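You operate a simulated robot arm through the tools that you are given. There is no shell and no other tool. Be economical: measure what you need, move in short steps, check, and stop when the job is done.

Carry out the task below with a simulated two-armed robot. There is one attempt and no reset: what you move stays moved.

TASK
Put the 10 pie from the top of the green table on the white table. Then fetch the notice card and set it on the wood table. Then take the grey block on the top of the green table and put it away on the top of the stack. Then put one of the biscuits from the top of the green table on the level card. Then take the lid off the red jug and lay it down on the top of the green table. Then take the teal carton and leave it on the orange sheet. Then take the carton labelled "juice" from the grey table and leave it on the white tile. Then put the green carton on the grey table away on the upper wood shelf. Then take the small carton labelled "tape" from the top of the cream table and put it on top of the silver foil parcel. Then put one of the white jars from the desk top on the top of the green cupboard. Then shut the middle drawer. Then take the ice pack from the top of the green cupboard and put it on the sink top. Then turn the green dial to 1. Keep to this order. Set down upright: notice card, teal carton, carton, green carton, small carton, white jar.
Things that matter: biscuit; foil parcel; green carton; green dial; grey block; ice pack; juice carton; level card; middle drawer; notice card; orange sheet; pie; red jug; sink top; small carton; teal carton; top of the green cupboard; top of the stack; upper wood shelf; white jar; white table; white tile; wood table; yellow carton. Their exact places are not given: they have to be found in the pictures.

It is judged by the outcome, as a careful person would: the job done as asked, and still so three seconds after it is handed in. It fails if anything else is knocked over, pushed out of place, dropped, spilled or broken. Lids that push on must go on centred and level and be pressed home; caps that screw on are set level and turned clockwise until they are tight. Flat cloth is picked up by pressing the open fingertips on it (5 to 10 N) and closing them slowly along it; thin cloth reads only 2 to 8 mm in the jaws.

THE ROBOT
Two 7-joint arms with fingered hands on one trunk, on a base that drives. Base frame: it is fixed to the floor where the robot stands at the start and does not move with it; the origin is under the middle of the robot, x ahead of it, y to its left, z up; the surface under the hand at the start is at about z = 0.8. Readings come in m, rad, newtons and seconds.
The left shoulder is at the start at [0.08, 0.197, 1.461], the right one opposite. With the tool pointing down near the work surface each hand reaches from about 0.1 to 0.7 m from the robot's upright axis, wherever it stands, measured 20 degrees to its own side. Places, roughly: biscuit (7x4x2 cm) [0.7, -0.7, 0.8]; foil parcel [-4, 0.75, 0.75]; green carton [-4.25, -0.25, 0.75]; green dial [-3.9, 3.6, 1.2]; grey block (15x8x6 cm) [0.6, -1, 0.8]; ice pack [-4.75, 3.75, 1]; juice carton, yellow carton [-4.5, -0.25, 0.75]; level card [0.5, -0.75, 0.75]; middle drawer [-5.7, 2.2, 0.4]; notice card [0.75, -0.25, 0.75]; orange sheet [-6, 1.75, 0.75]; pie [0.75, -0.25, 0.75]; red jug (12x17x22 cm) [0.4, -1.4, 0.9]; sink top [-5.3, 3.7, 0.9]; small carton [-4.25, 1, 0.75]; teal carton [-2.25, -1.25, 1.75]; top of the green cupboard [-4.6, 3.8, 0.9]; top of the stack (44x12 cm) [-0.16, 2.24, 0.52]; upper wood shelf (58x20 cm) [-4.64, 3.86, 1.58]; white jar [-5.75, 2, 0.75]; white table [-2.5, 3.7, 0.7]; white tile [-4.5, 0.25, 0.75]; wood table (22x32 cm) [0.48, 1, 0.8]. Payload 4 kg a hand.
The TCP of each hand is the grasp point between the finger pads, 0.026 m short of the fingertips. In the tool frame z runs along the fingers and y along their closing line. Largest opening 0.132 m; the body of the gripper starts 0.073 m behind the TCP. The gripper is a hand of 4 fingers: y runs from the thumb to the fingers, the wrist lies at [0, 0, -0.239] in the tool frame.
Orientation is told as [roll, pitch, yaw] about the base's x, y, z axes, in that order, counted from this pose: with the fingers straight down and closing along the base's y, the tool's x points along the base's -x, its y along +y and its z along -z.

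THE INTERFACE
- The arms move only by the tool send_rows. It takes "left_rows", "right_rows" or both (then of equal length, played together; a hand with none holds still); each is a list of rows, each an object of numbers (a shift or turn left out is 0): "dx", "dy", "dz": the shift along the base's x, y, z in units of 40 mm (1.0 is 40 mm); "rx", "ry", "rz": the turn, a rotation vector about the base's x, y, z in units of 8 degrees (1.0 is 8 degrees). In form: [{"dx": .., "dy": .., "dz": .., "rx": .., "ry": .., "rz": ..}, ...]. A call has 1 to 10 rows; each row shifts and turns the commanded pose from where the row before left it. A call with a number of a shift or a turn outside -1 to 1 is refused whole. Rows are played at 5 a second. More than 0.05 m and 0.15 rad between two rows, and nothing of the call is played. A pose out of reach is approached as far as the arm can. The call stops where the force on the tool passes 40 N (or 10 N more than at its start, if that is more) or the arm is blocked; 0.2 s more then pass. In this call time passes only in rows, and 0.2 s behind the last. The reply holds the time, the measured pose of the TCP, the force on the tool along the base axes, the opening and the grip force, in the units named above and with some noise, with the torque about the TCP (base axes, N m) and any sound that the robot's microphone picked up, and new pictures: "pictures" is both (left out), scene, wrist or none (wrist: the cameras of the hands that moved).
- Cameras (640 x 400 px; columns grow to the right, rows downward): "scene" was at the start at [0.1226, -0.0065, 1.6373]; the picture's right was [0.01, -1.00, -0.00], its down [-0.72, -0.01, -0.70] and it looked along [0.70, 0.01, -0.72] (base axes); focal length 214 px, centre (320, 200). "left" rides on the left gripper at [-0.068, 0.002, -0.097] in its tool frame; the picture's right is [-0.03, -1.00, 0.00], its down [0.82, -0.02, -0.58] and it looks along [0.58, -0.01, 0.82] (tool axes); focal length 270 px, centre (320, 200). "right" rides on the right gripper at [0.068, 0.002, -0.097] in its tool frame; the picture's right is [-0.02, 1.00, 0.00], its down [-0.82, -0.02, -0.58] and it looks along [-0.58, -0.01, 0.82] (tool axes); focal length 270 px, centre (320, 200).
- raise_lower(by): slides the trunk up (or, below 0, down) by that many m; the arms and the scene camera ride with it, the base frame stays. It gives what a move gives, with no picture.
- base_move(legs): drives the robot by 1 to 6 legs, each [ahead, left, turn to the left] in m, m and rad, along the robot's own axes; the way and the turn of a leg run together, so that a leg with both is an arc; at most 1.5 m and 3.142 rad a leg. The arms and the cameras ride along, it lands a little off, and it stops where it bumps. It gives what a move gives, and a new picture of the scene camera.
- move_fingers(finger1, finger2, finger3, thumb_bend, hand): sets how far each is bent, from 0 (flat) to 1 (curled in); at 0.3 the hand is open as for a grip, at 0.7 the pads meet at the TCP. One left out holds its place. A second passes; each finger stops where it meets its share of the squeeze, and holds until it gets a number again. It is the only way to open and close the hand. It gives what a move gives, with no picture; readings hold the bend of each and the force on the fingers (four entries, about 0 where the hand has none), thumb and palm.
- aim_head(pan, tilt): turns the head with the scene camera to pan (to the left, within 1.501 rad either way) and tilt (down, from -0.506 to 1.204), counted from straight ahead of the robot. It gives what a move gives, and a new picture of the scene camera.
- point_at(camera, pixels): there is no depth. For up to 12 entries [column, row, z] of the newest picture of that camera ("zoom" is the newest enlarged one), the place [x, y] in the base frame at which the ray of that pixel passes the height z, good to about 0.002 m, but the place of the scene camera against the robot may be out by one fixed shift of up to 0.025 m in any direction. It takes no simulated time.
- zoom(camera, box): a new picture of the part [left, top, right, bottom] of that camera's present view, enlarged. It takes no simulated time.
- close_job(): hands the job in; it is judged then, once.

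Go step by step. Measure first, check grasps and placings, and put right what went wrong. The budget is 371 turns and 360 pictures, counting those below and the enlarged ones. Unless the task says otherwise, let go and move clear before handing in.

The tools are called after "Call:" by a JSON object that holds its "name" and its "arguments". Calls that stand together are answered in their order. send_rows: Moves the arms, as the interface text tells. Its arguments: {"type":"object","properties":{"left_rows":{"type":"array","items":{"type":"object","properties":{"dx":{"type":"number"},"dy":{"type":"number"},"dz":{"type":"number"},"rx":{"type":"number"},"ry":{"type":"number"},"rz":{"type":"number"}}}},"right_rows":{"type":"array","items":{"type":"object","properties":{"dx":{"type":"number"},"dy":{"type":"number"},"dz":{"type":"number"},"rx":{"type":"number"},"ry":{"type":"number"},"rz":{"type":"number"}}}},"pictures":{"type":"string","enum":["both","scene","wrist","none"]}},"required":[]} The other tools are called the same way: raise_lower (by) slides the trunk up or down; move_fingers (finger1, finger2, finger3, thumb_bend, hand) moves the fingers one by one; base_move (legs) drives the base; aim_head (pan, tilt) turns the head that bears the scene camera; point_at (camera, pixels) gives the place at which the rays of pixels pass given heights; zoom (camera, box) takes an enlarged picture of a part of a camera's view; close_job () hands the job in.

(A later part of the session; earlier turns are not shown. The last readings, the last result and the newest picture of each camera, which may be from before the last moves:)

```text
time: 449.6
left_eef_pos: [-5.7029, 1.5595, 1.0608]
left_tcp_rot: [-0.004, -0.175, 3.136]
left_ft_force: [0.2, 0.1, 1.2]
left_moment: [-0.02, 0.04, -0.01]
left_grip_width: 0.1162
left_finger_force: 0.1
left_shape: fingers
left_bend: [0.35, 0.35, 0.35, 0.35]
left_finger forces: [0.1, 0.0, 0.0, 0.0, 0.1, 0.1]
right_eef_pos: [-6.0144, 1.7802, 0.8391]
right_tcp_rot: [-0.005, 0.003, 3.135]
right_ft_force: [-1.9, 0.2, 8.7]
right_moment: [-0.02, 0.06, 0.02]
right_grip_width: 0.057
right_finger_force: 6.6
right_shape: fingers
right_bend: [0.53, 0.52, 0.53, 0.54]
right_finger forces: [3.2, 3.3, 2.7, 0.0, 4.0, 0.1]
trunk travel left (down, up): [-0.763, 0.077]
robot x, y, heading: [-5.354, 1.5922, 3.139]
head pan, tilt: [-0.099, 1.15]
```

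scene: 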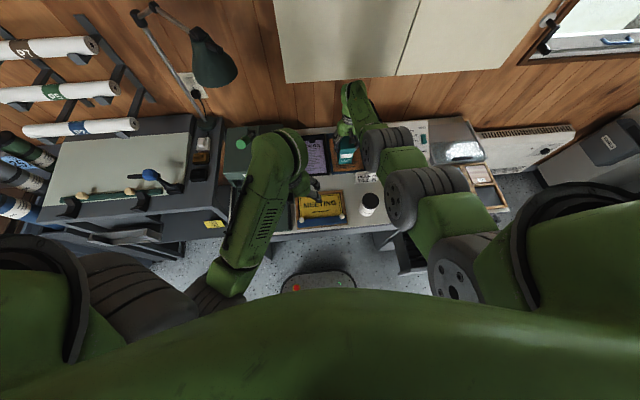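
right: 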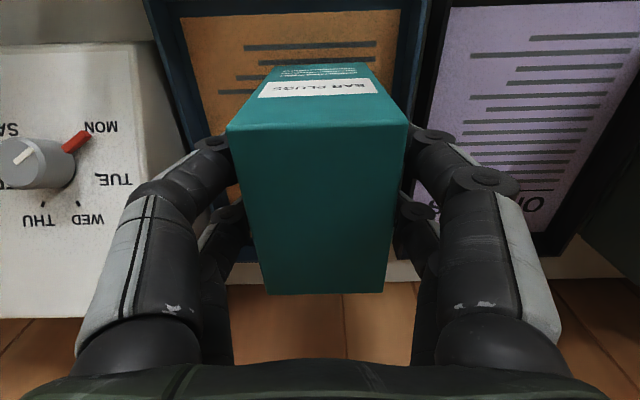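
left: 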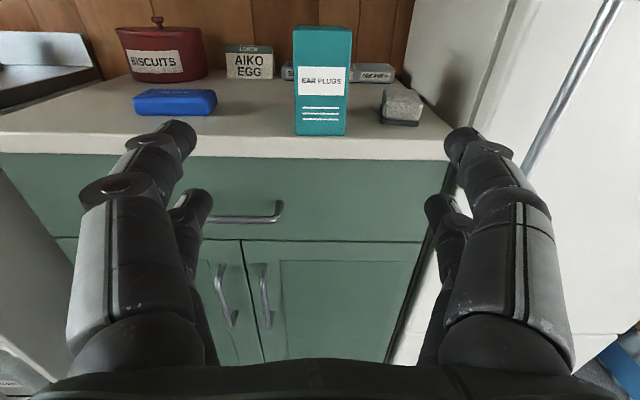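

Contact made; the carton stands on the sheet. I open partly, rise 2 cm and back out with the base (cabinet overhead).

Call:
{"name": "move_fingers", "arguments": {"hand": "right", "finger1": 0.42, "finger2": 0.42, "finger3": 0.42, "thumb_bend": 0.42}}

Call:
{"name": "raise_lower", "arguments": {"by": 0.03}}

Call:
{"name": "base_move", "arguments": {"legs": [[-0.16, 0, 0]]}}

Call:
{"name": "send_rows", "arguments": {"right_rows": [{"dz": 0.5}, {"dz": 1}, {"dz": 1}], "pictures": "wrist"}}

```text
time: 450.6
left_eef_pos: [-5.7038, 1.5589, 1.0597]
left_tcp_rot: [-0.002, -0.176, 3.135]
left_ft_force: [0.6, 0.4, 0.2]
left_moment: [-0.01, 0.01, -0.02]
left_grip_width: 0.1163
left_finger_force: 0.0
left_shape: fingers
left_bend: [0.35, 0.35, 0.35, 0.35]
left_finger forces: [0.0, 0.0, 0.0, 0.0, 0.0, 0.0]
right_eef_pos: [-6.015, 1.7813, 0.8384]
right_tcp_rot: [-0.001, 0.005, 3.136]
right_ft_force: [-0.1, 0.9, -0.2]
right_moment: [0.01, 0.01, -0.01]
right_grip_width: 0.0924
right_finger_force: 0.0
right_shape: fingers
right_bend: [0.42, 0.42, 0.42, 0.42]
right_finger forces: [0.0, 0.0, 0.1, 0.0, 0.0, 0.0]
trunk travel left (down, up): [-0.763, 0.077]
robot x, y, heading: [-5.3561, 1.5976, 3.135]
head pan, tilt: [-0.099, 1.15]
```

```text
time: 451.4
left_eef_pos: [-5.703, 1.5593, 1.09]
left_tcp_rot: [-0.003, -0.176, 3.137]
left_ft_force: [0.0, 0.7, -0.3]
left_moment: [0.02, -0.01, 0.0]
left_grip_width: 0.1163
left_finger_force: 0.1
left_shape: fingers
left_bend: [0.35, 0.35, 0.35, 0.35]
left_finger forces: [0.0, 0.0, 0.0, 0.1, 0.0, 0.0]
right_eef_pos: [-6.015, 1.7809, 0.8692]
right_tcp_rot: [-0.003, 0.005, 3.137]
right_ft_force: [0.3, -0.5, -0.5]
right_moment: [0.0, 0.03, 0.02]
right_grip_width: 0.0924
right_finger_force: 0.1
right_shape: fingers
right_bend: [0.42, 0.42, 0.42, 0.42]
right_finger forces: [0.0, 0.0, 0.0, 0.0, 0.0, 0.0]
trunk travel left (down, up): [-0.793, 0.047]
robot x, y, heading: [-5.3509, 1.5939, 3.14]
head pan, tilt: [-0.099, 1.15]
```

```text
time: 452.8
left_eef_pos: [-5.5473, 1.5583, 1.0871]
left_tcp_rot: [-0.003, -0.173, 3.138]
left_ft_force: [-0.7, -0.8, -0.1]
left_moment: [0.04, 0.0, 0.02]
left_grip_width: 0.1163
left_finger_force: 0.0
left_shape: fingers
left_bend: [0.35, 0.35, 0.35, 0.35]
left_finger forces: [0.1, 0.1, 0.0, 0.0, 0.0, 0.0]
right_eef_pos: [-5.8581, 1.7785, 0.8668]
right_tcp_rot: [-0.002, 0.007, 3.137]
right_ft_force: [0.5, -1.4, 0.6]
right_moment: [-0.01, -0.04, 0.02]
right_grip_width: 0.0923
right_finger_force: 0.2
right_shape: fingers
right_bend: [0.42, 0.42, 0.42, 0.42]
right_finger forces: [0.1, 0.1, 0.1, 0.0, 0.1, 0.0]
trunk travel left (down, up): [-0.793, 0.047]
robot x, y, heading: [-5.1959, 1.5952, 3.142]
head pan, tilt: [-0.099, 1.15]
```

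scene: 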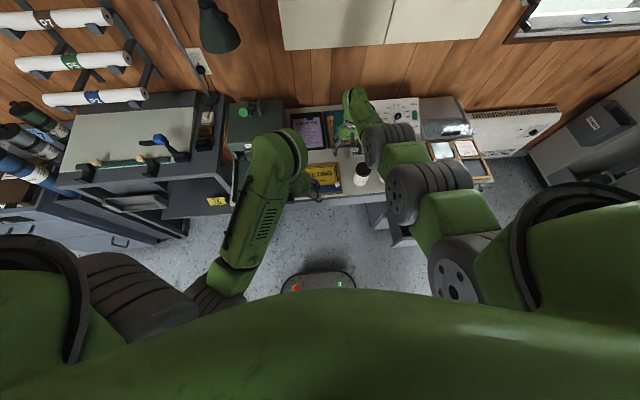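

```text
time: 453.6
left_eef_pos: [-5.5438, 1.5573, 1.09]
left_tcp_rot: [-0.002, -0.177, 3.137]
left_ft_force: [-0.4, -0.6, -0.4]
left_moment: [0.0, -0.02, 0.02]
left_grip_width: 0.1163
left_finger_force: 0.1
left_shape: fingers
left_bend: [0.35, 0.35, 0.35, 0.35]
left_finger forces: [0.0, 0.1, 0.0, 0.0, 0.0, 0.0]
right_eef_pos: [-5.8541, 1.7789, 0.9709]
right_tcp_rot: [-0.001, 0.004, 3.136]
right_ft_force: [0.7, 0.4, -1.1]
right_moment: [-0.01, -0.03, 0.03]
right_grip_width: 0.0926
right_finger_force: 0.0
right_shape: fingers
right_bend: [0.42, 0.42, 0.42, 0.42]
right_finger forces: [0.1, 0.0, 0.0, 0.0, 0.0, 0.0]
trunk travel left (down, up): [-0.793, 0.047]
robot x, y, heading: [-5.1943, 1.5971, 3.141]
head pan, tilt: [-0.099, 1.15]
```

right: 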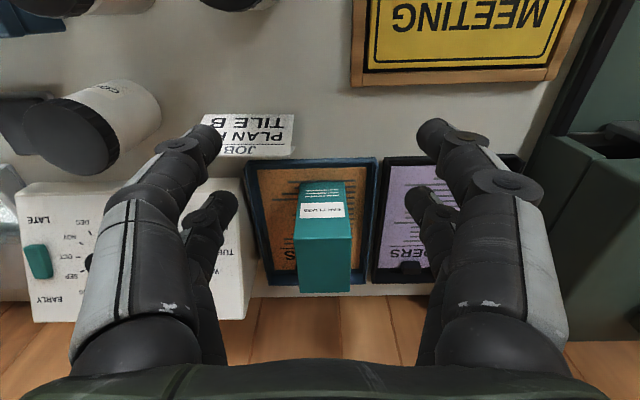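

The teal carton stands upright on the orange sheet. Next the juice carton on the grey table; I raise the hand, back off a little and look to my left (south).

Call:
{"name": "send_rows", "arguments": {"right_rows": [{"dz": 1}, {"dz": 1}, {"dz": 1}], "pictures": "none"}}

Call:
{"name": "base_move", "arguments": {"legs": [[-0.15, 0, 0]]}}

Call:
{"name": "aim_head", "arguments": {"pan": 1.5, "tilt": 0.6}}

```text
time: 454.4
left_eef_pos: [-5.543, 1.5576, 1.0895]
left_tcp_rot: [-0.002, -0.176, 3.138]
left_ft_force: [0.4, 0.5, 0.4]
left_moment: [-0.01, 0.02, -0.03]
left_grip_width: 0.116
left_finger_force: 0.0
left_shape: fingers
left_bend: [0.35, 0.35, 0.35, 0.35]
left_finger forces: [0.1, 0.1, 0.1, 0.1, 0.0, 0.0]
right_eef_pos: [-5.8541, 1.7805, 1.0881]
right_tcp_rot: [-0.004, 0.004, 3.138]
right_ft_force: [0.7, -0.6, 0.0]
right_moment: [0.03, -0.02, -0.01]
right_grip_width: 0.0925
right_finger_force: 0.0
right_shape: fingers
right_bend: [0.42, 0.42, 0.42, 0.42]
right_finger forces: [0.0, 0.1, 0.0, 0.0, 0.1, 0.1]
trunk travel left (down, up): [-0.793, 0.047]
robot x, y, heading: [-5.1931, 1.5927, 3.14]
head pan, tilt: [-0.099, 1.15]
```

```text
time: 455.8
left_eef_pos: [-5.3988, 1.558, 1.0885]
left_tcp_rot: [-0.001, -0.173, 3.136]
left_ft_force: [0.5, 0.5, 0.6]
left_moment: [0.01, -0.01, -0.01]
left_grip_width: 0.1161
left_finger_force: 0.1
left_shape: fingers
left_bend: [0.35, 0.35, 0.35, 0.35]
left_finger forces: [0.1, 0.0, 0.0, 0.0, 0.1, 0.0]
right_eef_pos: [-5.7107, 1.78, 1.0843]
right_tcp_rot: [-0.002, 0.007, 3.137]
right_ft_force: [-0.3, -0.9, 0.5]
right_moment: [-0.04, -0.04, -0.01]
right_grip_width: 0.0927
right_finger_force: 0.0
right_shape: fingers
right_bend: [0.42, 0.42, 0.42, 0.42]
right_finger forces: [0.0, 0.0, 0.0, 0.0, 0.0, 0.0]
trunk travel left (down, up): [-0.793, 0.047]
robot x, y, heading: [-5.0444, 1.5953, 3.13]
head pan, tilt: [-0.099, 1.15]
```

scene: 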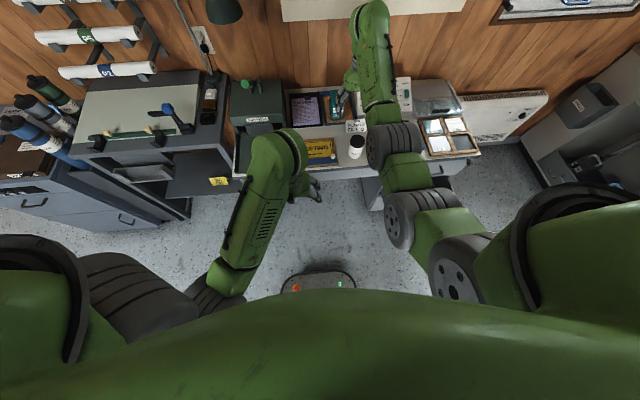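

```text
time: 457.4
left_eef_pos: [-5.3952, 1.5575, 1.0898]
left_tcp_rot: [-0.002, -0.176, 3.137]
left_ft_force: [-0.6, -0.7, 0.2]
left_moment: [-0.02, -0.02, 0.01]
left_grip_width: 0.1161
left_finger_force: 0.1
left_shape: fingers
left_bend: [0.35, 0.35, 0.35, 0.35]
left_finger forces: [0.0, 0.0, 0.0, 0.0, 0.0, 0.0]
right_eef_pos: [-5.7066, 1.7801, 1.0877]
right_tcp_rot: [-0.005, 0.003, 3.138]
right_ft_force: [0.4, 0.4, 0.2]
right_moment: [-0.04, -0.01, 0.01]
right_grip_width: 0.0927
right_finger_force: 0.0
right_shape: fingers
right_bend: [0.42, 0.42, 0.42, 0.42]
right_finger forces: [0.0, 0.0, 0.0, 0.0, 0.1, 0.0]
trunk travel left (down, up): [-0.793, 0.047]
robot x, y, heading: [-5.0422, 1.5939, 3.135]
head pan, tilt: [1.499, 0.6]
```

scene: 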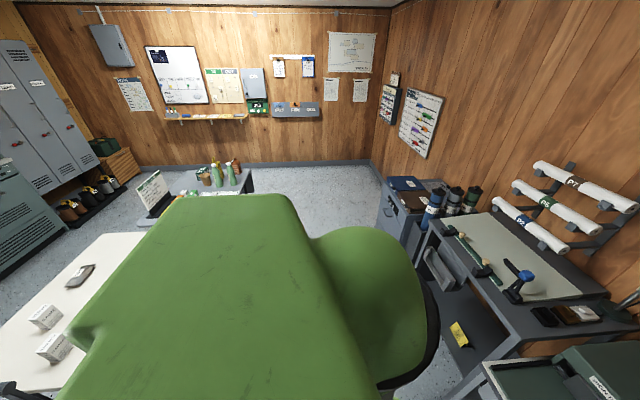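

Call:
{"name": "point_at", "arguments": {"camera": "scene", "pixels": [[250, 168, 0.75], [240, 190, 0.75], [165, 185, 0.75], [213, 168, 0.75], [229, 178, 0.75], [400, 240, 0.75], [385, 215, 0.0], [375, 195, 0.75], [30, 310, 0.75], [140, 235, 0.75], [255, 193, 0.4]]}}

Call:
{"name": "zoom", "arguments": {"camera": "scene", "box": [110, 140, 290, 240]}}

```text
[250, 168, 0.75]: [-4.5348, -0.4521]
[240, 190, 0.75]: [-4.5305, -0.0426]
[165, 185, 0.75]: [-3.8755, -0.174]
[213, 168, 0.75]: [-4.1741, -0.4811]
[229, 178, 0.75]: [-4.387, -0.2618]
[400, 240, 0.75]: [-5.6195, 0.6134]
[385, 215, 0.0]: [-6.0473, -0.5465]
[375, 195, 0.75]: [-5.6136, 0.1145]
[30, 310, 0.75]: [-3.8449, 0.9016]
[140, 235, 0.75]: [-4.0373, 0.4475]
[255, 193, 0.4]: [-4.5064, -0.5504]
```

```text
3.56 times, centred on (200, 190) of scene
```

zoom: 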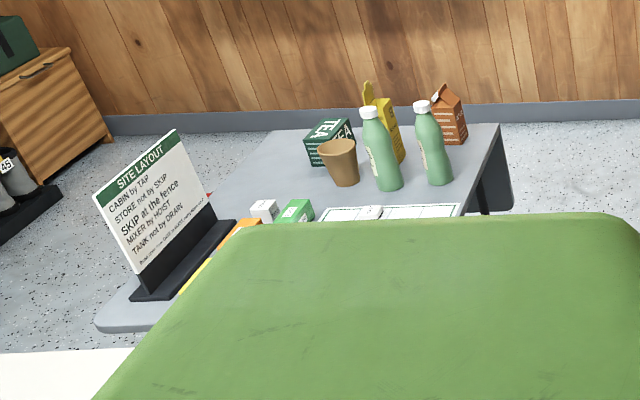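

The grey table (x -3.87…-4.6, y -0.5…0.3) has tea box, cup, bottles and cartons. I go to its west side.

Call:
{"name": "base_move", "arguments": {"legs": [[0, 0, 1.575], [1.2, -0.08, 0]]}}

Call:
{"name": "aim_head", "arguments": {"pan": 0.7, "tilt": 0.6}}

Call:
{"name": "zoom", "arguments": {"camera": "scene", "box": [160, 120, 480, 320]}}

```text
time: 467.4
left_eef_pos: [-5.1283, 0.0437, 1.0899]
left_tcp_rot: [-0.002, -0.177, -1.601]
left_ft_force: [0.2, 0.5, 0.2]
left_moment: [-0.01, 0.02, 0.02]
left_grip_width: 0.116
left_finger_force: 0.0
left_shape: fingers
left_bend: [0.35, 0.35, 0.35, 0.35]
left_finger forces: [0.1, 0.0, 0.0, 0.1, 0.0, 0.0]
right_eef_pos: [-5.3587, -0.2617, 1.088]
right_tcp_rot: [-0.003, 0.002, -1.604]
right_ft_force: [-0.6, 0.6, -0.2]
right_moment: [0.0, 0.01, 0.0]
right_grip_width: 0.0924
right_finger_force: 0.0
right_shape: fingers
right_bend: [0.42, 0.42, 0.42, 0.42]
right_finger forces: [0.0, 0.1, 0.0, 0.0, 0.1, 0.0]
trunk travel left (down, up): [-0.793, 0.047]
robot x, y, heading: [-5.1591, 0.39, -1.601]
head pan, tilt: [1.499, 0.6]
```

scene: 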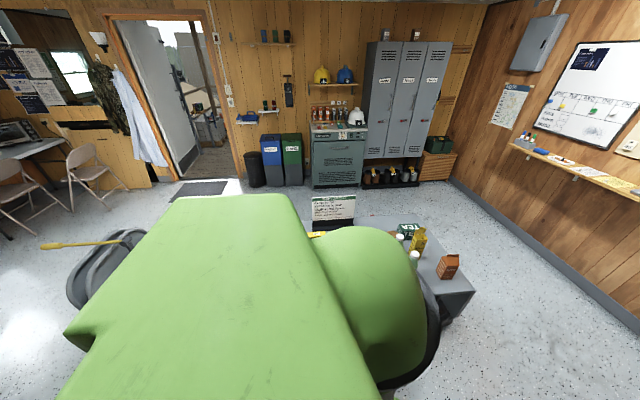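

```text
time: 468.5
left_eef_pos: [-5.1293, 0.0428, 1.0903]
left_tcp_rot: [-0.002, -0.176, -1.602]
left_ft_force: [0.6, 0.1, 0.2]
left_moment: [-0.01, 0.01, 0.0]
left_grip_width: 0.116
left_finger_force: 0.0
left_shape: fingers
left_bend: [0.35, 0.35, 0.35, 0.35]
left_finger forces: [0.0, 0.1, 0.0, 0.0, 0.0, 0.0]
right_eef_pos: [-5.3602, -0.2627, 1.0872]
right_tcp_rot: [-0.003, 0.004, -1.604]
right_ft_force: [0.9, 0.4, 1.1]
right_moment: [0.0, 0.0, 0.01]
right_grip_width: 0.0926
right_finger_force: 0.0
right_shape: fingers
right_bend: [0.42, 0.42, 0.42, 0.42]
right_finger forces: [0.1, 0.0, 0.0, 0.0, 0.0, 0.0]
trunk travel left (down, up): [-0.793, 0.047]
robot x, y, heading: [-5.1558, 0.3963, -1.605]
head pan, tilt: [0.7, 0.6]
```

scene: 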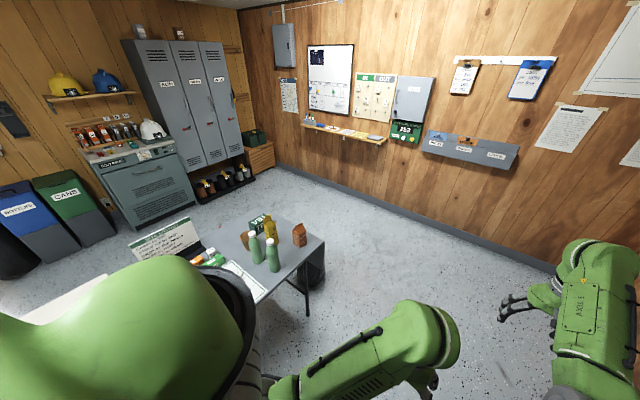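

```text
2.00 times, centred on (320, 220) of scene
```

zoom: 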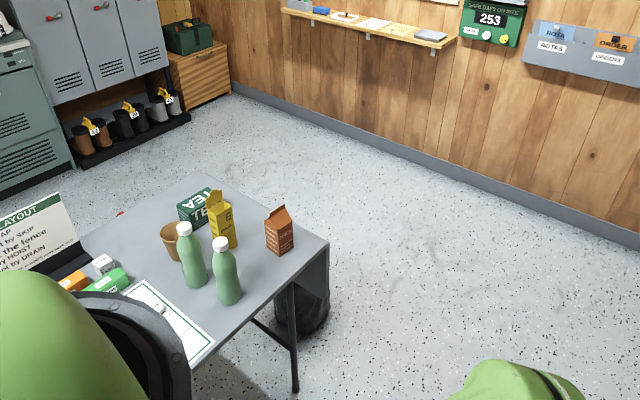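

Call:
{"name": "zoom", "arguments": {"camera": "scene", "box": [225, 205, 325, 270]}}

Call:
{"name": "point_at", "arguments": {"camera": "scene", "pixels": [[299, 246, 0.75], [272, 240, 0.75], [273, 271, 0.75], [257, 263, 0.75], [324, 242, 0.75], [262, 302, 0.75], [215, 262, 0.76], [232, 285, 0.75]]}}

```text
6.15 times, centred on (275, 238) of scene
```

zoom: 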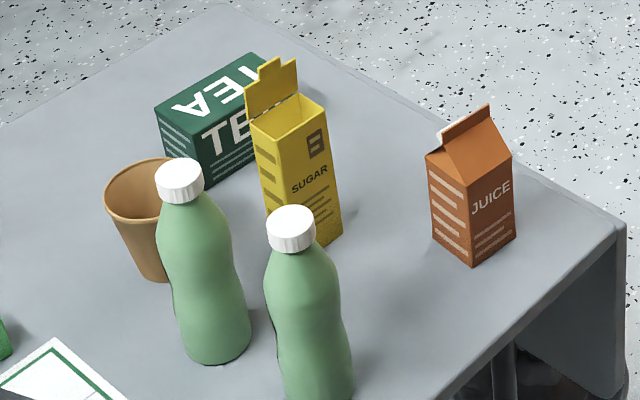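

```text
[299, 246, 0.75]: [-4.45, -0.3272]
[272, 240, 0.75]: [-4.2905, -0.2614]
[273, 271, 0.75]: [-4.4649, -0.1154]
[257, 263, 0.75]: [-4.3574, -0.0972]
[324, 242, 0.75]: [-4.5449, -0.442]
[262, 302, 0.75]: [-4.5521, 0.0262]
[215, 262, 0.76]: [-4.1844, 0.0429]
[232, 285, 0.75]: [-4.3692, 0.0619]
```

The orange carton labelled JUICE is at about (-4.45,-0.33); yellow is sugar. I go alongside and turn to face the table from the west.

Call:
{"name": "base_move", "arguments": {"legs": [[0.55, 0, 0], [0, 0, 1.605]]}}

Call:
{"name": "aim_head", "arguments": {"pan": 0.2, "tilt": 0.75}}

```text
time: 475.6
left_eef_pos: [-4.8233, -0.1269, 1.0907]
left_tcp_rot: [-0.002, -0.178, -0.006]
left_ft_force: [0.7, 0.1, -0.8]
left_moment: [0.0, 0.02, -0.02]
left_grip_width: 0.1163
left_finger_force: 0.0
left_shape: fingers
left_bend: [0.35, 0.35, 0.35, 0.35]
left_finger forces: [0.0, 0.1, 0.0, 0.0, 0.1, 0.0]
right_eef_pos: [-4.5134, -0.3491, 1.0864]
right_tcp_rot: [-0.002, 0.005, -0.005]
right_ft_force: [-0.1, 0.9, 0.2]
right_moment: [-0.01, 0.03, -0.03]
right_grip_width: 0.0927
right_finger_force: 0.0
right_shape: fingers
right_bend: [0.42, 0.42, 0.42, 0.42]
right_finger forces: [0.0, 0.0, 0.0, 0.0, 0.0, 0.1]
trunk travel left (down, up): [-0.793, 0.047]
robot x, y, heading: [-5.1742, -0.1617, -0.006]
head pan, tilt: [0.7, 0.6]
```

scene: 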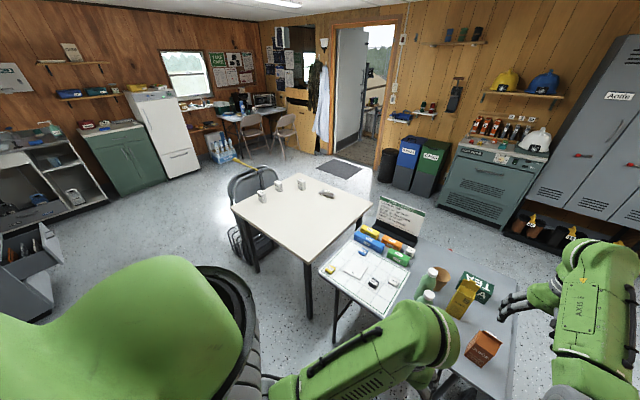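

```text
time: 476.5
left_eef_pos: [-4.8236, -0.1264, 1.0901]
left_tcp_rot: [-0.003, -0.177, -0.006]
left_ft_force: [-1.2, -0.5, 0.4]
left_moment: [0.0, -0.02, 0.0]
left_grip_width: 0.1159
left_finger_force: 0.1
left_shape: fingers
left_bend: [0.35, 0.35, 0.35, 0.35]
left_finger forces: [0.1, 0.1, 0.1, 0.0, 0.0, 0.0]
right_eef_pos: [-4.5121, -0.3492, 1.0873]
right_tcp_rot: [-0.004, 0.006, -0.005]
right_ft_force: [-0.2, 0.2, -0.9]
right_moment: [0.0, -0.03, -0.01]
right_grip_width: 0.0928
right_finger_force: 0.1
right_shape: fingers
right_bend: [0.42, 0.42, 0.42, 0.42]
right_finger forces: [0.1, 0.0, 0.0, 0.0, 0.0, 0.0]
trunk travel left (down, up): [-0.793, 0.047]
robot x, y, heading: [-5.175, -0.1648, -0.006]
head pan, tilt: [0.201, 0.75]
```

scene: 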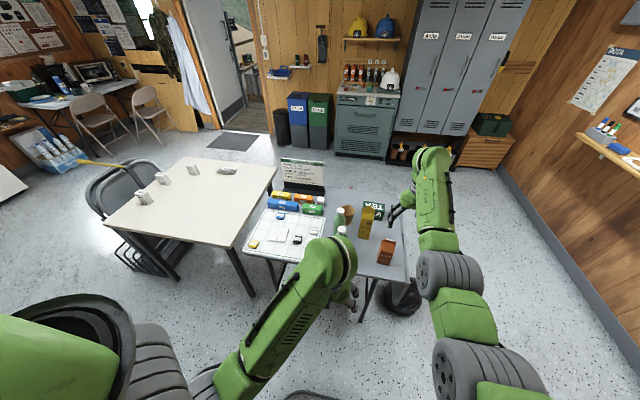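

Call:
{"name": "zoom", "arguments": {"camera": "scene", "box": [230, 150, 430, 290]}}

Call:
{"name": "send_rows", "arguments": {"right_rows": [{"dx": 0}], "pictures": "wrist"}}

```text
2.86 times, centred on (330, 220) of scene
```

zoom: 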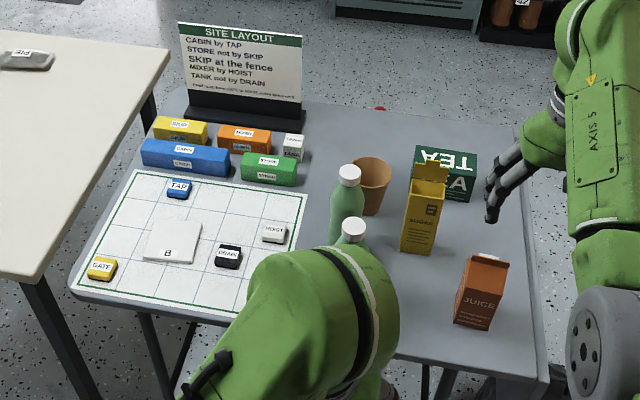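

```text
time: 476.9
left_eef_pos: [-4.824, -0.1276, 1.0894]
left_tcp_rot: [-0.003, -0.176, -0.006]
left_ft_force: [-0.9, 0.1, 0.1]
left_moment: [0.0, 0.02, -0.01]
left_grip_width: 0.1161
left_finger_force: 0.1
left_shape: fingers
left_bend: [0.35, 0.35, 0.35, 0.35]
left_finger forces: [0.1, 0.1, 0.1, 0.1, 0.0, 0.0]
right_eef_pos: [-4.5136, -0.3482, 1.0885]
right_tcp_rot: [-0.004, 0.005, -0.004]
right_ft_force: [0.3, 1.6, -0.5]
right_moment: [-0.01, 0.01, 0.0]
right_grip_width: 0.0927
right_finger_force: 0.1
right_shape: fingers
right_bend: [0.42, 0.42, 0.42, 0.42]
right_finger forces: [0.0, 0.1, 0.0, 0.0, 0.0, 0.0]
trunk travel left (down, up): [-0.793, 0.047]
robot x, y, heading: [-5.1714, -0.1616, 0.003]
head pan, tilt: [0.201, 0.75]
```

right: 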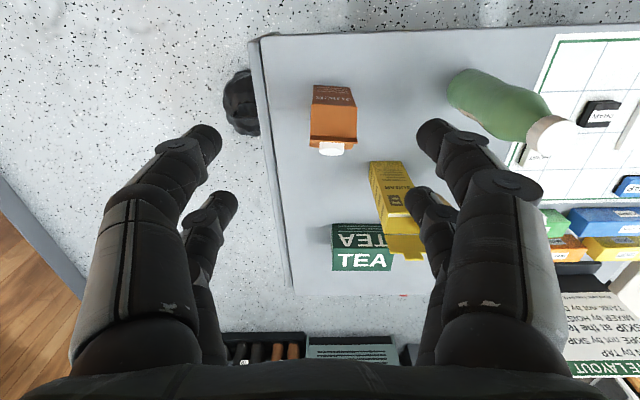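

Call:
{"name": "zoom", "arguments": {"camera": "right", "box": [260, 50, 440, 290]}}

Call:
{"name": "point_at", "arguments": {"camera": "right", "pixels": [[314, 86, 0.75], [351, 88, 0.75], [311, 104, 0.83], [356, 106, 0.83], [312, 140, 0.87], [356, 143, 0.87], [331, 150, 0.87], [360, 245, 0.8], [334, 225, 0.83], [380, 225, 0.83], [391, 268, 0.83], [333, 270, 0.83]]}}

```text
1.67 times, centred on (350, 170) of right
```

zoom: 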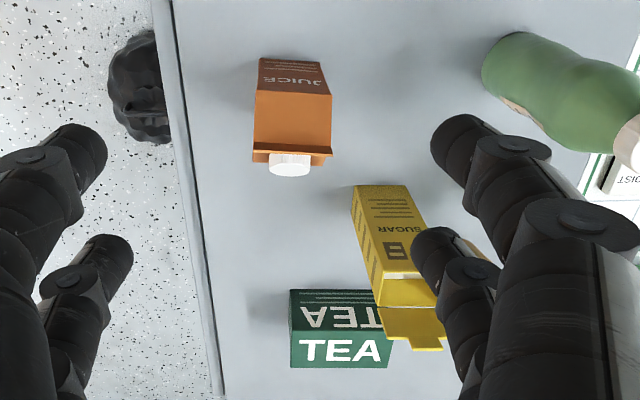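

```text
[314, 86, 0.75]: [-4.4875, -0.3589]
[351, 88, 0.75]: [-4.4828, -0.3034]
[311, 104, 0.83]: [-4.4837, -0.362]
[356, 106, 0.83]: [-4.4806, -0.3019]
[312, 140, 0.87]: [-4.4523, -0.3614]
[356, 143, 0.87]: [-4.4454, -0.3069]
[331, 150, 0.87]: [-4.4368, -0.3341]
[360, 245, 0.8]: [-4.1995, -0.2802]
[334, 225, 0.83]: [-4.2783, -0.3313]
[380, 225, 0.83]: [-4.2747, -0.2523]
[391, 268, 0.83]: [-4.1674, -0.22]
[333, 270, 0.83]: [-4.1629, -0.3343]
```

JUICE carton centre (-4.452,-0.332), 57 mm wide, gable to ~0.87. I descend on it with the right hand.

Call:
{"name": "move_fingers", "arguments": {"hand": "right", "finger1": 0.36, "finger2": 0.36, "finger3": 0.36, "thumb_bend": 0.36}}

Call:
{"name": "send_rows", "arguments": {"right_rows": [{"dx": 0.8, "dy": 0.4}, {"dx": 0.74, "dz": -0.6}, {"dz": -1}, {"dz": -1}, {"dz": -1}, {"dz": -1}], "pictures": "wrist"}}

```text
time: 477.9
left_eef_pos: [-4.8243, -0.1267, 1.0901]
left_tcp_rot: [-0.002, -0.176, -0.005]
left_ft_force: [-0.2, -0.9, -0.4]
left_moment: [0.04, 0.0, 0.04]
left_grip_width: 0.1163
left_finger_force: 0.0
left_shape: fingers
left_bend: [0.35, 0.35, 0.35, 0.35]
left_finger forces: [0.1, 0.0, 0.0, 0.1, 0.0, 0.1]
right_eef_pos: [-4.5138, -0.3487, 1.0877]
right_tcp_rot: [-0.004, 0.005, -0.004]
right_ft_force: [0.9, 0.1, 0.2]
right_moment: [0.0, 0.01, -0.03]
right_grip_width: 0.1125
right_finger_force: 0.1
right_shape: fingers
right_bend: [0.36, 0.36, 0.36, 0.36]
right_finger forces: [0.0, 0.1, 0.0, 0.0, 0.1, 0.0]
trunk travel left (down, up): [-0.793, 0.047]
robot x, y, heading: [-5.1759, -0.1659, -0.002]
head pan, tilt: [0.201, 0.75]
```

```text
time: 479.3
left_eef_pos: [-4.8244, -0.1268, 1.0893]
left_tcp_rot: [-0.002, -0.176, -0.006]
left_ft_force: [0.5, 0.0, -0.3]
left_moment: [-0.01, -0.01, -0.04]
left_grip_width: 0.1164
left_finger_force: 0.0
left_shape: fingers
left_bend: [0.35, 0.35, 0.35, 0.35]
left_finger forces: [0.1, 0.0, 0.0, 0.0, 0.0, 0.0]
right_eef_pos: [-4.4915, -0.3244, 0.9182]
right_tcp_rot: [-0.003, 0.001, -0.004]
right_ft_force: [1.0, 0.6, 0.7]
right_moment: [-0.04, 0.0, -0.01]
right_grip_width: 0.1128
right_finger_force: 0.0
right_shape: fingers
right_bend: [0.36, 0.36, 0.36, 0.36]
right_finger forces: [0.0, 0.1, 0.1, 0.0, 0.0, 0.1]
right hand out of reach, approached as far as the arm can: row 2, 3, 4, 5, 6
trunk travel left (down, up): [-0.793, 0.047]
robot x, y, heading: [-5.173, -0.1628, -0.003]
head pan, tilt: [0.201, 0.75]
```

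right: 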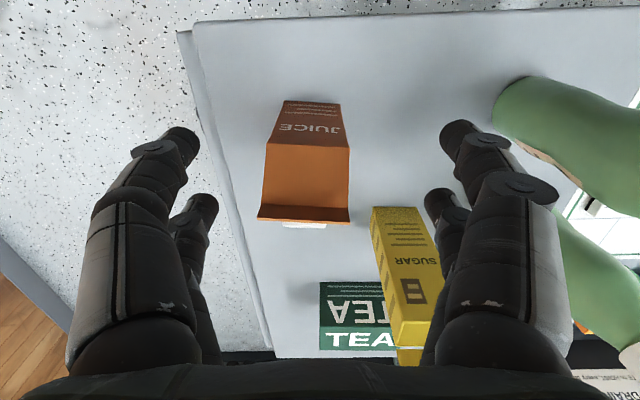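

Call:
{"name": "send_rows", "arguments": {"right_rows": [{"dz": 1}], "pictures": "none"}}

Call:
{"name": "base_move", "arguments": {"legs": [[0.09, 0, 0]]}}

Call:
{"name": "send_rows", "arguments": {"right_rows": [{"dx": 0}], "pictures": "wrist"}}

```text
time: 479.7
left_eef_pos: [-4.825, -0.1253, 1.0908]
left_tcp_rot: [-0.004, -0.177, -0.003]
left_ft_force: [-0.1, 0.3, 1.0]
left_moment: [0.0, 0.01, -0.02]
left_grip_width: 0.1163
left_finger_force: 0.0
left_shape: fingers
left_bend: [0.35, 0.35, 0.35, 0.35]
left_finger forces: [0.0, 0.0, 0.0, 0.0, 0.1, 0.1]
right_eef_pos: [-4.4926, -0.3234, 0.9569]
right_tcp_rot: [-0.002, 0.006, -0.006]
right_ft_force: [0.2, -0.2, -0.9]
right_moment: [-0.02, 0.02, 0.03]
right_grip_width: 0.1126
right_finger_force: 0.0
right_shape: fingers
right_bend: [0.36, 0.36, 0.36, 0.36]
right_finger forces: [0.0, 0.0, 0.0, 0.1, 0.0, 0.0]
trunk travel left (down, up): [-0.793, 0.047]
robot x, y, heading: [-5.1737, -0.1669, 0.001]
head pan, tilt: [0.201, 0.75]
```

```text
time: 480.8
left_eef_pos: [-4.7421, -0.1279, 1.0933]
left_tcp_rot: [-0.002, -0.185, -0.005]
left_ft_force: [-0.6, 0.4, 1.0]
left_moment: [-0.01, -0.1, -0.01]
left_grip_width: 0.1162
left_finger_force: 0.0
left_shape: fingers
left_bend: [0.35, 0.35, 0.35, 0.35]
left_finger forces: [0.0, 0.1, 0.0, 0.0, 0.0, 0.0]
right_eef_pos: [-4.4084, -0.326, 0.963]
right_tcp_rot: [-0.003, -0.003, -0.005]
right_ft_force: [-0.8, 0.1, 0.5]
right_moment: [-0.01, -0.06, 0.01]
right_grip_width: 0.113
right_finger_force: 0.0
right_shape: fingers
right_bend: [0.36, 0.36, 0.36, 0.36]
right_finger forces: [0.0, 0.0, 0.1, 0.0, 0.0, 0.0]
trunk travel left (down, up): [-0.793, 0.047]
robot x, y, heading: [-5.084, -0.1634, -0.006]
head pan, tilt: [0.201, 0.75]
```

scene: 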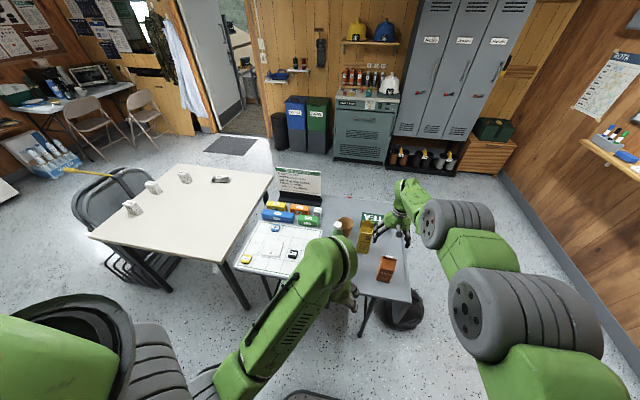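

```text
time: 481.2
left_eef_pos: [-4.7309, -0.1284, 1.0896]
left_tcp_rot: [0.0, -0.173, -0.005]
left_ft_force: [0.2, -0.1, 0.0]
left_moment: [0.0, 0.02, 0.02]
left_grip_width: 0.1162
left_finger_force: 0.0
left_shape: fingers
left_bend: [0.35, 0.35, 0.35, 0.35]
left_finger forces: [0.0, 0.1, 0.1, 0.0, 0.0, 0.0]
right_eef_pos: [-4.3991, -0.3257, 0.9569]
right_tcp_rot: [-0.004, 0.007, -0.003]
right_ft_force: [-0.3, -0.5, -0.9]
right_moment: [-0.03, 0.0, -0.02]
right_grip_width: 0.1131
right_finger_force: 0.0
right_shape: fingers
right_bend: [0.36, 0.36, 0.36, 0.36]
right_finger forces: [0.0, 0.0, 0.1, 0.1, 0.0, 0.1]
trunk travel left (down, up): [-0.793, 0.047]
robot x, y, heading: [-5.0828, -0.162, -0.003]
head pan, tilt: [0.201, 0.75]
```

right: 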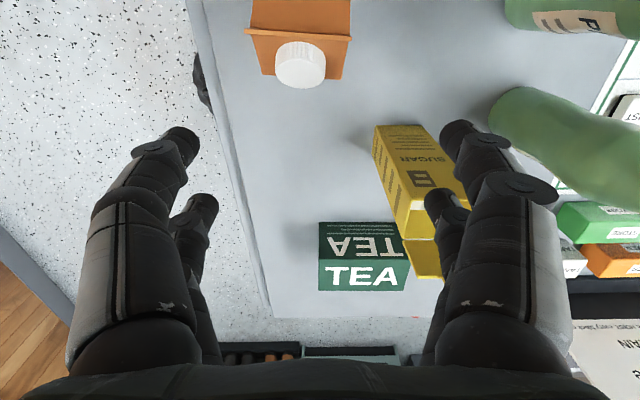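

Call:
{"name": "send_rows", "arguments": {"right_rows": [{"dx": -0.7}, {"dx": -0.62, "dy": -0.15}], "pictures": "wrist"}}

```text
time: 481.8
left_eef_pos: [-4.7316, -0.1272, 1.0884]
left_tcp_rot: [-0.002, -0.173, -0.006]
left_ft_force: [0.3, 0.2, 0.7]
left_moment: [0.0, 0.04, -0.04]
left_grip_width: 0.1161
left_finger_force: 0.1
left_shape: fingers
left_bend: [0.35, 0.35, 0.35, 0.35]
left_finger forces: [0.0, 0.0, 0.1, 0.0, 0.1, 0.0]
right_eef_pos: [-4.4076, -0.3278, 0.9423]
right_tcp_rot: [-0.001, 0.01, -0.006]
right_ft_force: [-0.1, -0.3, -0.4]
right_moment: [0.0, 0.07, 0.02]
right_grip_width: 0.1125
right_finger_force: 0.0
right_shape: fingers
right_bend: [0.36, 0.36, 0.36, 0.36]
right_finger forces: [0.0, 0.1, 0.0, 0.1, 0.0, 0.0]
right hand out of reach, approached as far as the arm can: row 1, 2
trunk travel left (down, up): [-0.793, 0.047]
robot x, y, heading: [-5.0877, -0.1685, -0.008]
head pan, tilt: [0.201, 0.75]
```

right: 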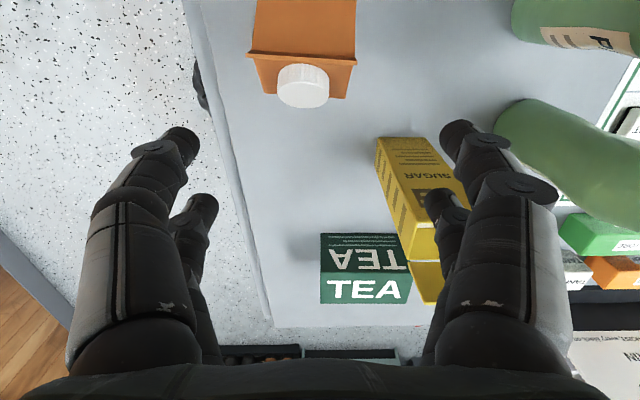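

The right arm has drifted into the elbow-out branch again; I reset it by going up, out to the right and back.

Call:
{"name": "send_rows", "arguments": {"right_rows": [{"dz": 1}, {"dz": 1}, {"dz": 1}, {"dz": 1}, {"dz": 1}, {"dz": 1}, {"dz": 1}, {"dz": 1}], "pictures": "none"}}

Call:
{"name": "send_rows", "arguments": {"right_rows": [{"dx": -0.4, "dy": -0.9}, {"dx": -0.4, "dy": -0.9}, {"dx": -0.6, "dy": -0.9}, {"dx": -0.6, "dy": -0.9}, {"dx": -0.6, "dy": -0.9, "dz": -0.4}, {"dx": -0.6, "dy": -0.9, "dz": -0.4}, {"dx": -0.6, "dz": -0.9}, {"dx": -0.6, "dz": -0.9}, {"dx": -0.6, "dz": -0.9}], "pictures": "scene"}}

```text
time: 483.6
left_eef_pos: [-4.7337, -0.1273, 1.0904]
left_tcp_rot: [-0.002, -0.175, -0.005]
left_ft_force: [-0.1, -0.3, 0.2]
left_moment: [0.0, -0.04, -0.01]
left_grip_width: 0.1166
left_finger_force: 0.0
left_shape: fingers
left_bend: [0.35, 0.35, 0.35, 0.35]
left_finger forces: [0.0, 0.1, 0.0, 0.1, 0.0, 0.0]
right_eef_pos: [-4.3772, -0.3278, 1.2589]
right_tcp_rot: [-0.003, 0.005, -0.006]
right_ft_force: [-0.2, 0.1, -0.5]
right_moment: [-0.04, -0.01, 0.0]
right_grip_width: 0.1129
right_finger_force: 0.1
right_shape: fingers
right_bend: [0.36, 0.36, 0.36, 0.36]
right_finger forces: [0.0, 0.0, 0.1, 0.0, 0.0, 0.0]
right hand out of reach, approached as far as the arm can: row 1, 2, 3, 4
trunk travel left (down, up): [-0.793, 0.047]
robot x, y, heading: [-5.084, -0.1706, -0.003]
head pan, tilt: [0.201, 0.75]
```

```text
time: 485.6
left_eef_pos: [-4.7345, -0.1274, 1.0898]
left_tcp_rot: [-0.002, -0.177, -0.006]
left_ft_force: [0.2, 0.3, 0.4]
left_moment: [0.0, 0.01, -0.03]
left_grip_width: 0.1162
left_finger_force: 0.1
left_shape: fingers
left_bend: [0.35, 0.35, 0.35, 0.35]
left_finger forces: [0.0, 0.0, 0.1, 0.0, 0.0, 0.0]
right_eef_pos: [-4.3853, -0.4216, 1.2306]
right_tcp_rot: [-0.002, 0.007, -0.005]
right_ft_force: [0.3, -0.2, 0.9]
right_moment: [0.02, 0.01, -0.01]
right_grip_width: 0.1129
right_finger_force: 0.0
right_shape: fingers
right_bend: [0.36, 0.36, 0.36, 0.36]
right_finger forces: [0.0, 0.0, 0.0, 0.1, 0.0, 0.0]
right hand out of reach, approached as far as the arm can: row 1, 2, 3, 4, 5, 6, 7, 8, 9
trunk travel left (down, up): [-0.793, 0.047]
robot x, y, heading: [-5.0805, -0.1642, -0.008]
head pan, tilt: [0.201, 0.75]
```

scene: 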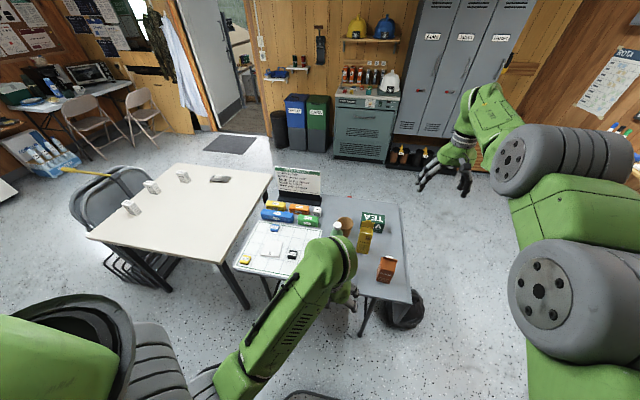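

Call:
{"name": "send_rows", "arguments": {"right_rows": [{"dz": 1}, {"dz": 1}, {"dz": 1}, {"dy": -0.9}, {"dy": -0.9}, {"dy": -0.9}, {"dx": -0.6, "dy": -0.9}, {"dx": -0.6, "dy": -0.9}, {"dx": -0.9, "dz": -0.3}, {"dx": -0.9, "dz": -0.3}], "pictures": "scene"}}

```text
time: 487.8
left_eef_pos: [-4.7335, -0.1274, 1.0907]
left_tcp_rot: [0.0, -0.175, -0.006]
left_ft_force: [0.5, -0.5, -0.2]
left_moment: [0.01, -0.01, 0.02]
left_grip_width: 0.1161
left_finger_force: 0.1
left_shape: fingers
left_bend: [0.35, 0.35, 0.35, 0.35]
left_finger forces: [0.1, 0.0, 0.0, 0.1, 0.0, 0.0]
right_eef_pos: [-4.4871, -0.6154, 1.2944]
right_tcp_rot: [-0.003, 0.001, -0.004]
right_ft_force: [0.7, 1.3, -0.3]
right_moment: [0.0, -0.02, -0.02]
right_grip_width: 0.1131
right_finger_force: 0.0
right_shape: fingers
right_bend: [0.36, 0.36, 0.36, 0.36]
right_finger forces: [0.0, 0.0, 0.0, 0.0, 0.0, 0.0]
right hand out of reach, approached as far as the arm can: row 3, 4, 5, 6, 9, 10
trunk travel left (down, up): [-0.793, 0.047]
robot x, y, heading: [-5.0875, -0.1636, -0.01]
head pan, tilt: [0.201, 0.75]
```

scene: 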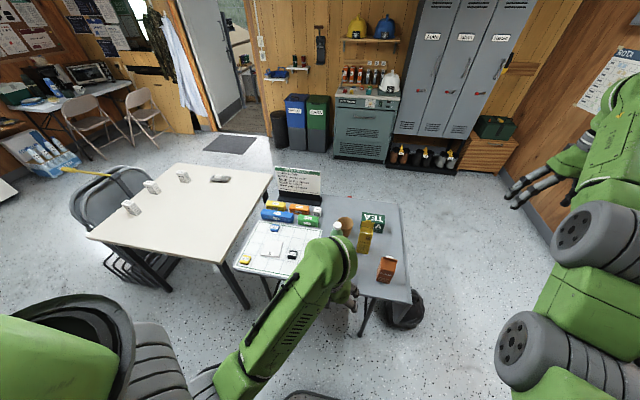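

Call:
{"name": "send_rows", "arguments": {"right_rows": [{"dx": -0.6, "dz": -0.7}, {"dx": -0.6, "dz": -0.7}, {"dx": -0.6, "dz": -0.7}, {"dx": -0.6, "dz": -0.7}, {"dz": -0.9}], "pictures": "scene"}}

```text
time: 489.0
left_eef_pos: [-4.7336, -0.1285, 1.0897]
left_tcp_rot: [-0.002, -0.176, -0.005]
left_ft_force: [0.3, -0.4, -0.4]
left_moment: [0.03, -0.03, -0.01]
left_grip_width: 0.1161
left_finger_force: 0.1
left_shape: fingers
left_bend: [0.35, 0.35, 0.35, 0.35]
left_finger forces: [0.0, 0.0, 0.0, 0.0, 0.1, 0.0]
right_eef_pos: [-4.5826, -0.6189, 1.1437]
right_tcp_rot: [-0.003, 0.005, -0.005]
right_ft_force: [-0.1, -0.5, -0.1]
right_moment: [0.03, -0.01, -0.03]
right_grip_width: 0.1131
right_finger_force: 0.1
right_shape: fingers
right_bend: [0.36, 0.36, 0.36, 0.36]
right_finger forces: [0.0, 0.0, 0.0, 0.0, 0.1, 0.0]
right hand out of reach, approached as far as the arm can: row 1
trunk travel left (down, up): [-0.793, 0.047]
robot x, y, heading: [-5.0867, -0.1624, -0.005]
head pan, tilt: [0.201, 0.75]
```

scene: 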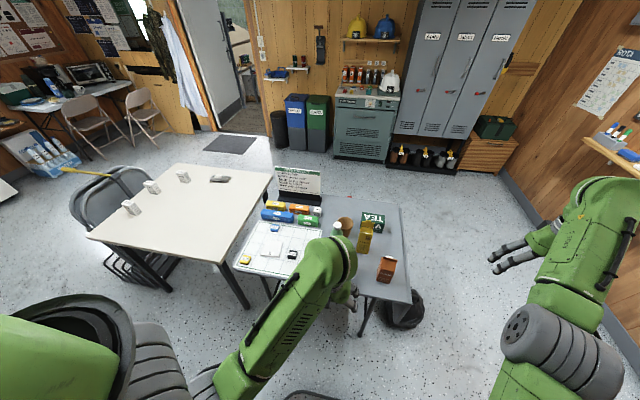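

Good shape again. Now to above the juice carton: (-4.452,-0.332).

Call:
{"name": "send_rows", "arguments": {"right_rows": [{"dx": 0.4, "dy": 0.9}, {"dx": 0.4, "dy": 0.9}, {"dx": 0.4, "dy": 0.9}, {"dx": 0.4, "dy": 0.9}, {"dx": 0.4, "dy": 0.9}, {"dx": 0.4, "dy": 0.9}, {"dx": 0.4, "dy": 0.9}, {"dx": 0.45, "dy": 0.87}, {"dz": -1}, {"dz": -1}], "pictures": "wrist"}}

```text
time: 491.2
left_eef_pos: [-4.734, -0.1278, 1.0902]
left_tcp_rot: [-0.002, -0.177, -0.005]
left_ft_force: [-0.2, 1.1, 0.7]
left_moment: [-0.01, 0.0, -0.05]
left_grip_width: 0.1164
left_finger_force: 0.0
left_shape: fingers
left_bend: [0.35, 0.35, 0.35, 0.35]
left_finger forces: [0.0, 0.0, 0.1, 0.0, 0.0, 0.1]
right_eef_pos: [-4.4528, -0.333, 1.0619]
right_tcp_rot: [0.0, 0.003, -0.008]
right_ft_force: [0.6, -0.7, -0.6]
right_moment: [-0.02, 0.02, 0.01]
right_grip_width: 0.1132
right_finger_force: 0.0
right_shape: fingers
right_bend: [0.36, 0.36, 0.36, 0.36]
right_finger forces: [0.0, 0.0, 0.1, 0.1, 0.0, 0.0]
trunk travel left (down, up): [-0.793, 0.047]
robot x, y, heading: [-5.087, -0.1669, -0.005]
head pan, tilt: [0.201, 0.75]
```

right: 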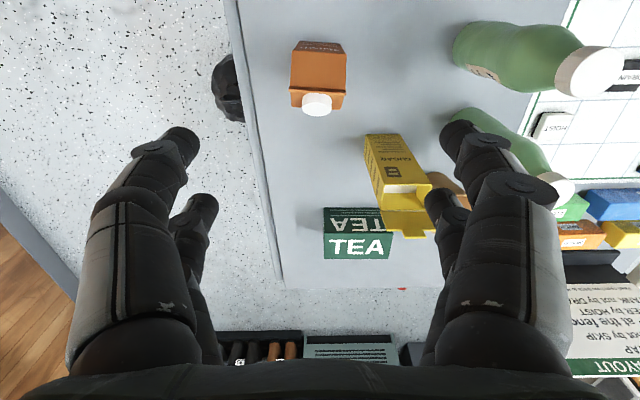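

Call:
{"name": "send_rows", "arguments": {"right_rows": [{"dz": -1}, {"dz": -1}, {"dz": -1}], "pictures": "wrist"}}

Call:
{"name": "point_at", "arguments": {"camera": "right", "pixels": [[320, 140, 0.87]]}}

```text
time: 492.0
left_eef_pos: [-4.7346, -0.1268, 1.09]
left_tcp_rot: [-0.002, -0.176, -0.004]
left_ft_force: [-0.2, 0.5, -0.5]
left_moment: [0.02, 0.01, -0.01]
left_grip_width: 0.1162
left_finger_force: 0.2
left_shape: fingers
left_bend: [0.35, 0.35, 0.35, 0.35]
left_finger forces: [0.0, 0.0, 0.0, 0.1, 0.1, 0.1]
right_eef_pos: [-4.449, -0.3298, 0.9454]
right_tcp_rot: [-0.001, 0.005, -0.005]
right_ft_force: [-0.1, 0.1, 0.1]
right_moment: [0.0, -0.01, 0.0]
right_grip_width: 0.113
right_finger_force: 0.0
right_shape: fingers
right_bend: [0.36, 0.36, 0.36, 0.36]
right_finger forces: [0.0, 0.0, 0.0, 0.0, 0.0, 0.0]
trunk travel left (down, up): [-0.793, 0.047]
robot x, y, heading: [-5.0874, -0.1614, -0.008]
head pan, tilt: [0.201, 0.75]
```

right: 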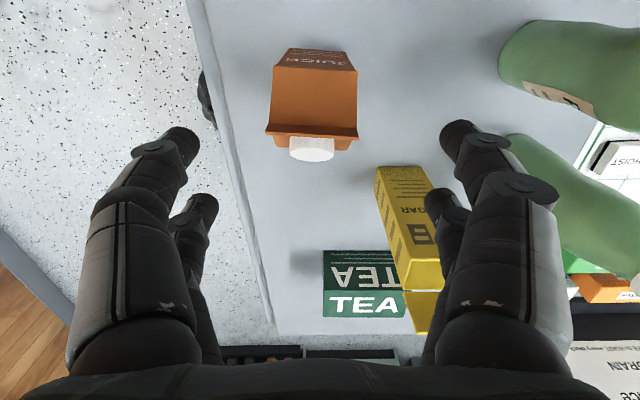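

```text
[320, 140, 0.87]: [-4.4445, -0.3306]
```

Call:
{"name": "send_rows", "arguments": {"right_rows": [{"dy": -0.13, "dx": -0.07, "dz": -1}, {"dz": -1}, {"dz": -1}, {"dz": -0.15}], "pictures": "wrist"}}

Call:
{"name": "move_fingers", "arguments": {"hand": "right", "finger1": 0.57, "finger2": 0.57, "finger3": 0.57, "thumb_bend": 0.57}}

```text
time: 493.0
left_eef_pos: [-4.7345, -0.1279, 1.0902]
left_tcp_rot: [-0.002, -0.177, -0.005]
left_ft_force: [0.4, 0.0, -0.1]
left_moment: [-0.01, 0.03, -0.06]
left_grip_width: 0.1163
left_finger_force: 0.0
left_shape: fingers
left_bend: [0.35, 0.35, 0.35, 0.35]
left_finger forces: [0.0, 0.1, 0.0, 0.0, 0.0, 0.1]
right_eef_pos: [-4.4537, -0.3342, 0.8195]
right_tcp_rot: [-0.002, 0.005, -0.006]
right_ft_force: [0.2, 0.3, -0.3]
right_moment: [0.02, -0.05, 0.01]
right_grip_width: 0.113
right_finger_force: 0.1
right_shape: fingers
right_bend: [0.36, 0.36, 0.36, 0.36]
right_finger forces: [0.1, 0.0, 0.0, 0.1, 0.0, 0.1]
trunk travel left (down, up): [-0.793, 0.047]
robot x, y, heading: [-5.0845, -0.1636, -0.007]
head pan, tilt: [0.201, 0.75]
```

right: 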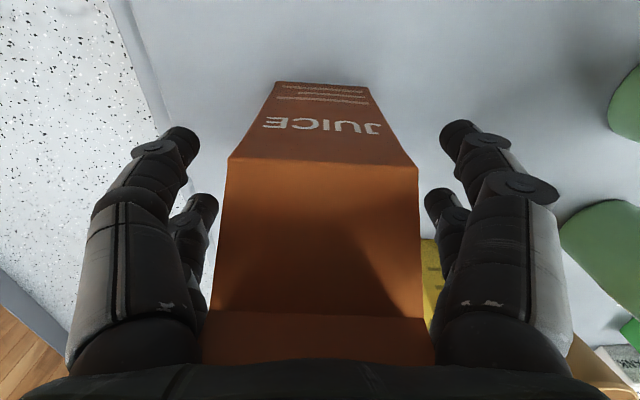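

```text
time: 494.0
left_eef_pos: [-4.7338, -0.1261, 1.0914]
left_tcp_rot: [-0.002, -0.176, -0.005]
left_ft_force: [-0.2, 0.0, -0.3]
left_moment: [-0.03, 0.01, 0.02]
left_grip_width: 0.1165
left_finger_force: 0.1
left_shape: fingers
left_bend: [0.35, 0.35, 0.35, 0.35]
left_finger forces: [0.0, 0.1, 0.0, 0.0, 0.0, 0.0]
right_eef_pos: [-4.4537, -0.3353, 0.8198]
right_tcp_rot: [-0.003, 0.005, -0.006]
right_ft_force: [-1.1, -0.8, 0.0]
right_moment: [-0.01, 0.04, -0.04]
right_grip_width: 0.0557
right_finger_force: 4.6
right_shape: fingers
right_bend: [0.52, 0.54, 0.52, 0.55]
right_finger forces: [2.7, 1.5, 2.8, 0.0, 2.4, 0.1]
trunk travel left (down, up): [-0.793, 0.047]
robot x, y, heading: [-5.084, -0.162, -0.003]
head pan, tilt: [0.201, 0.75]
```

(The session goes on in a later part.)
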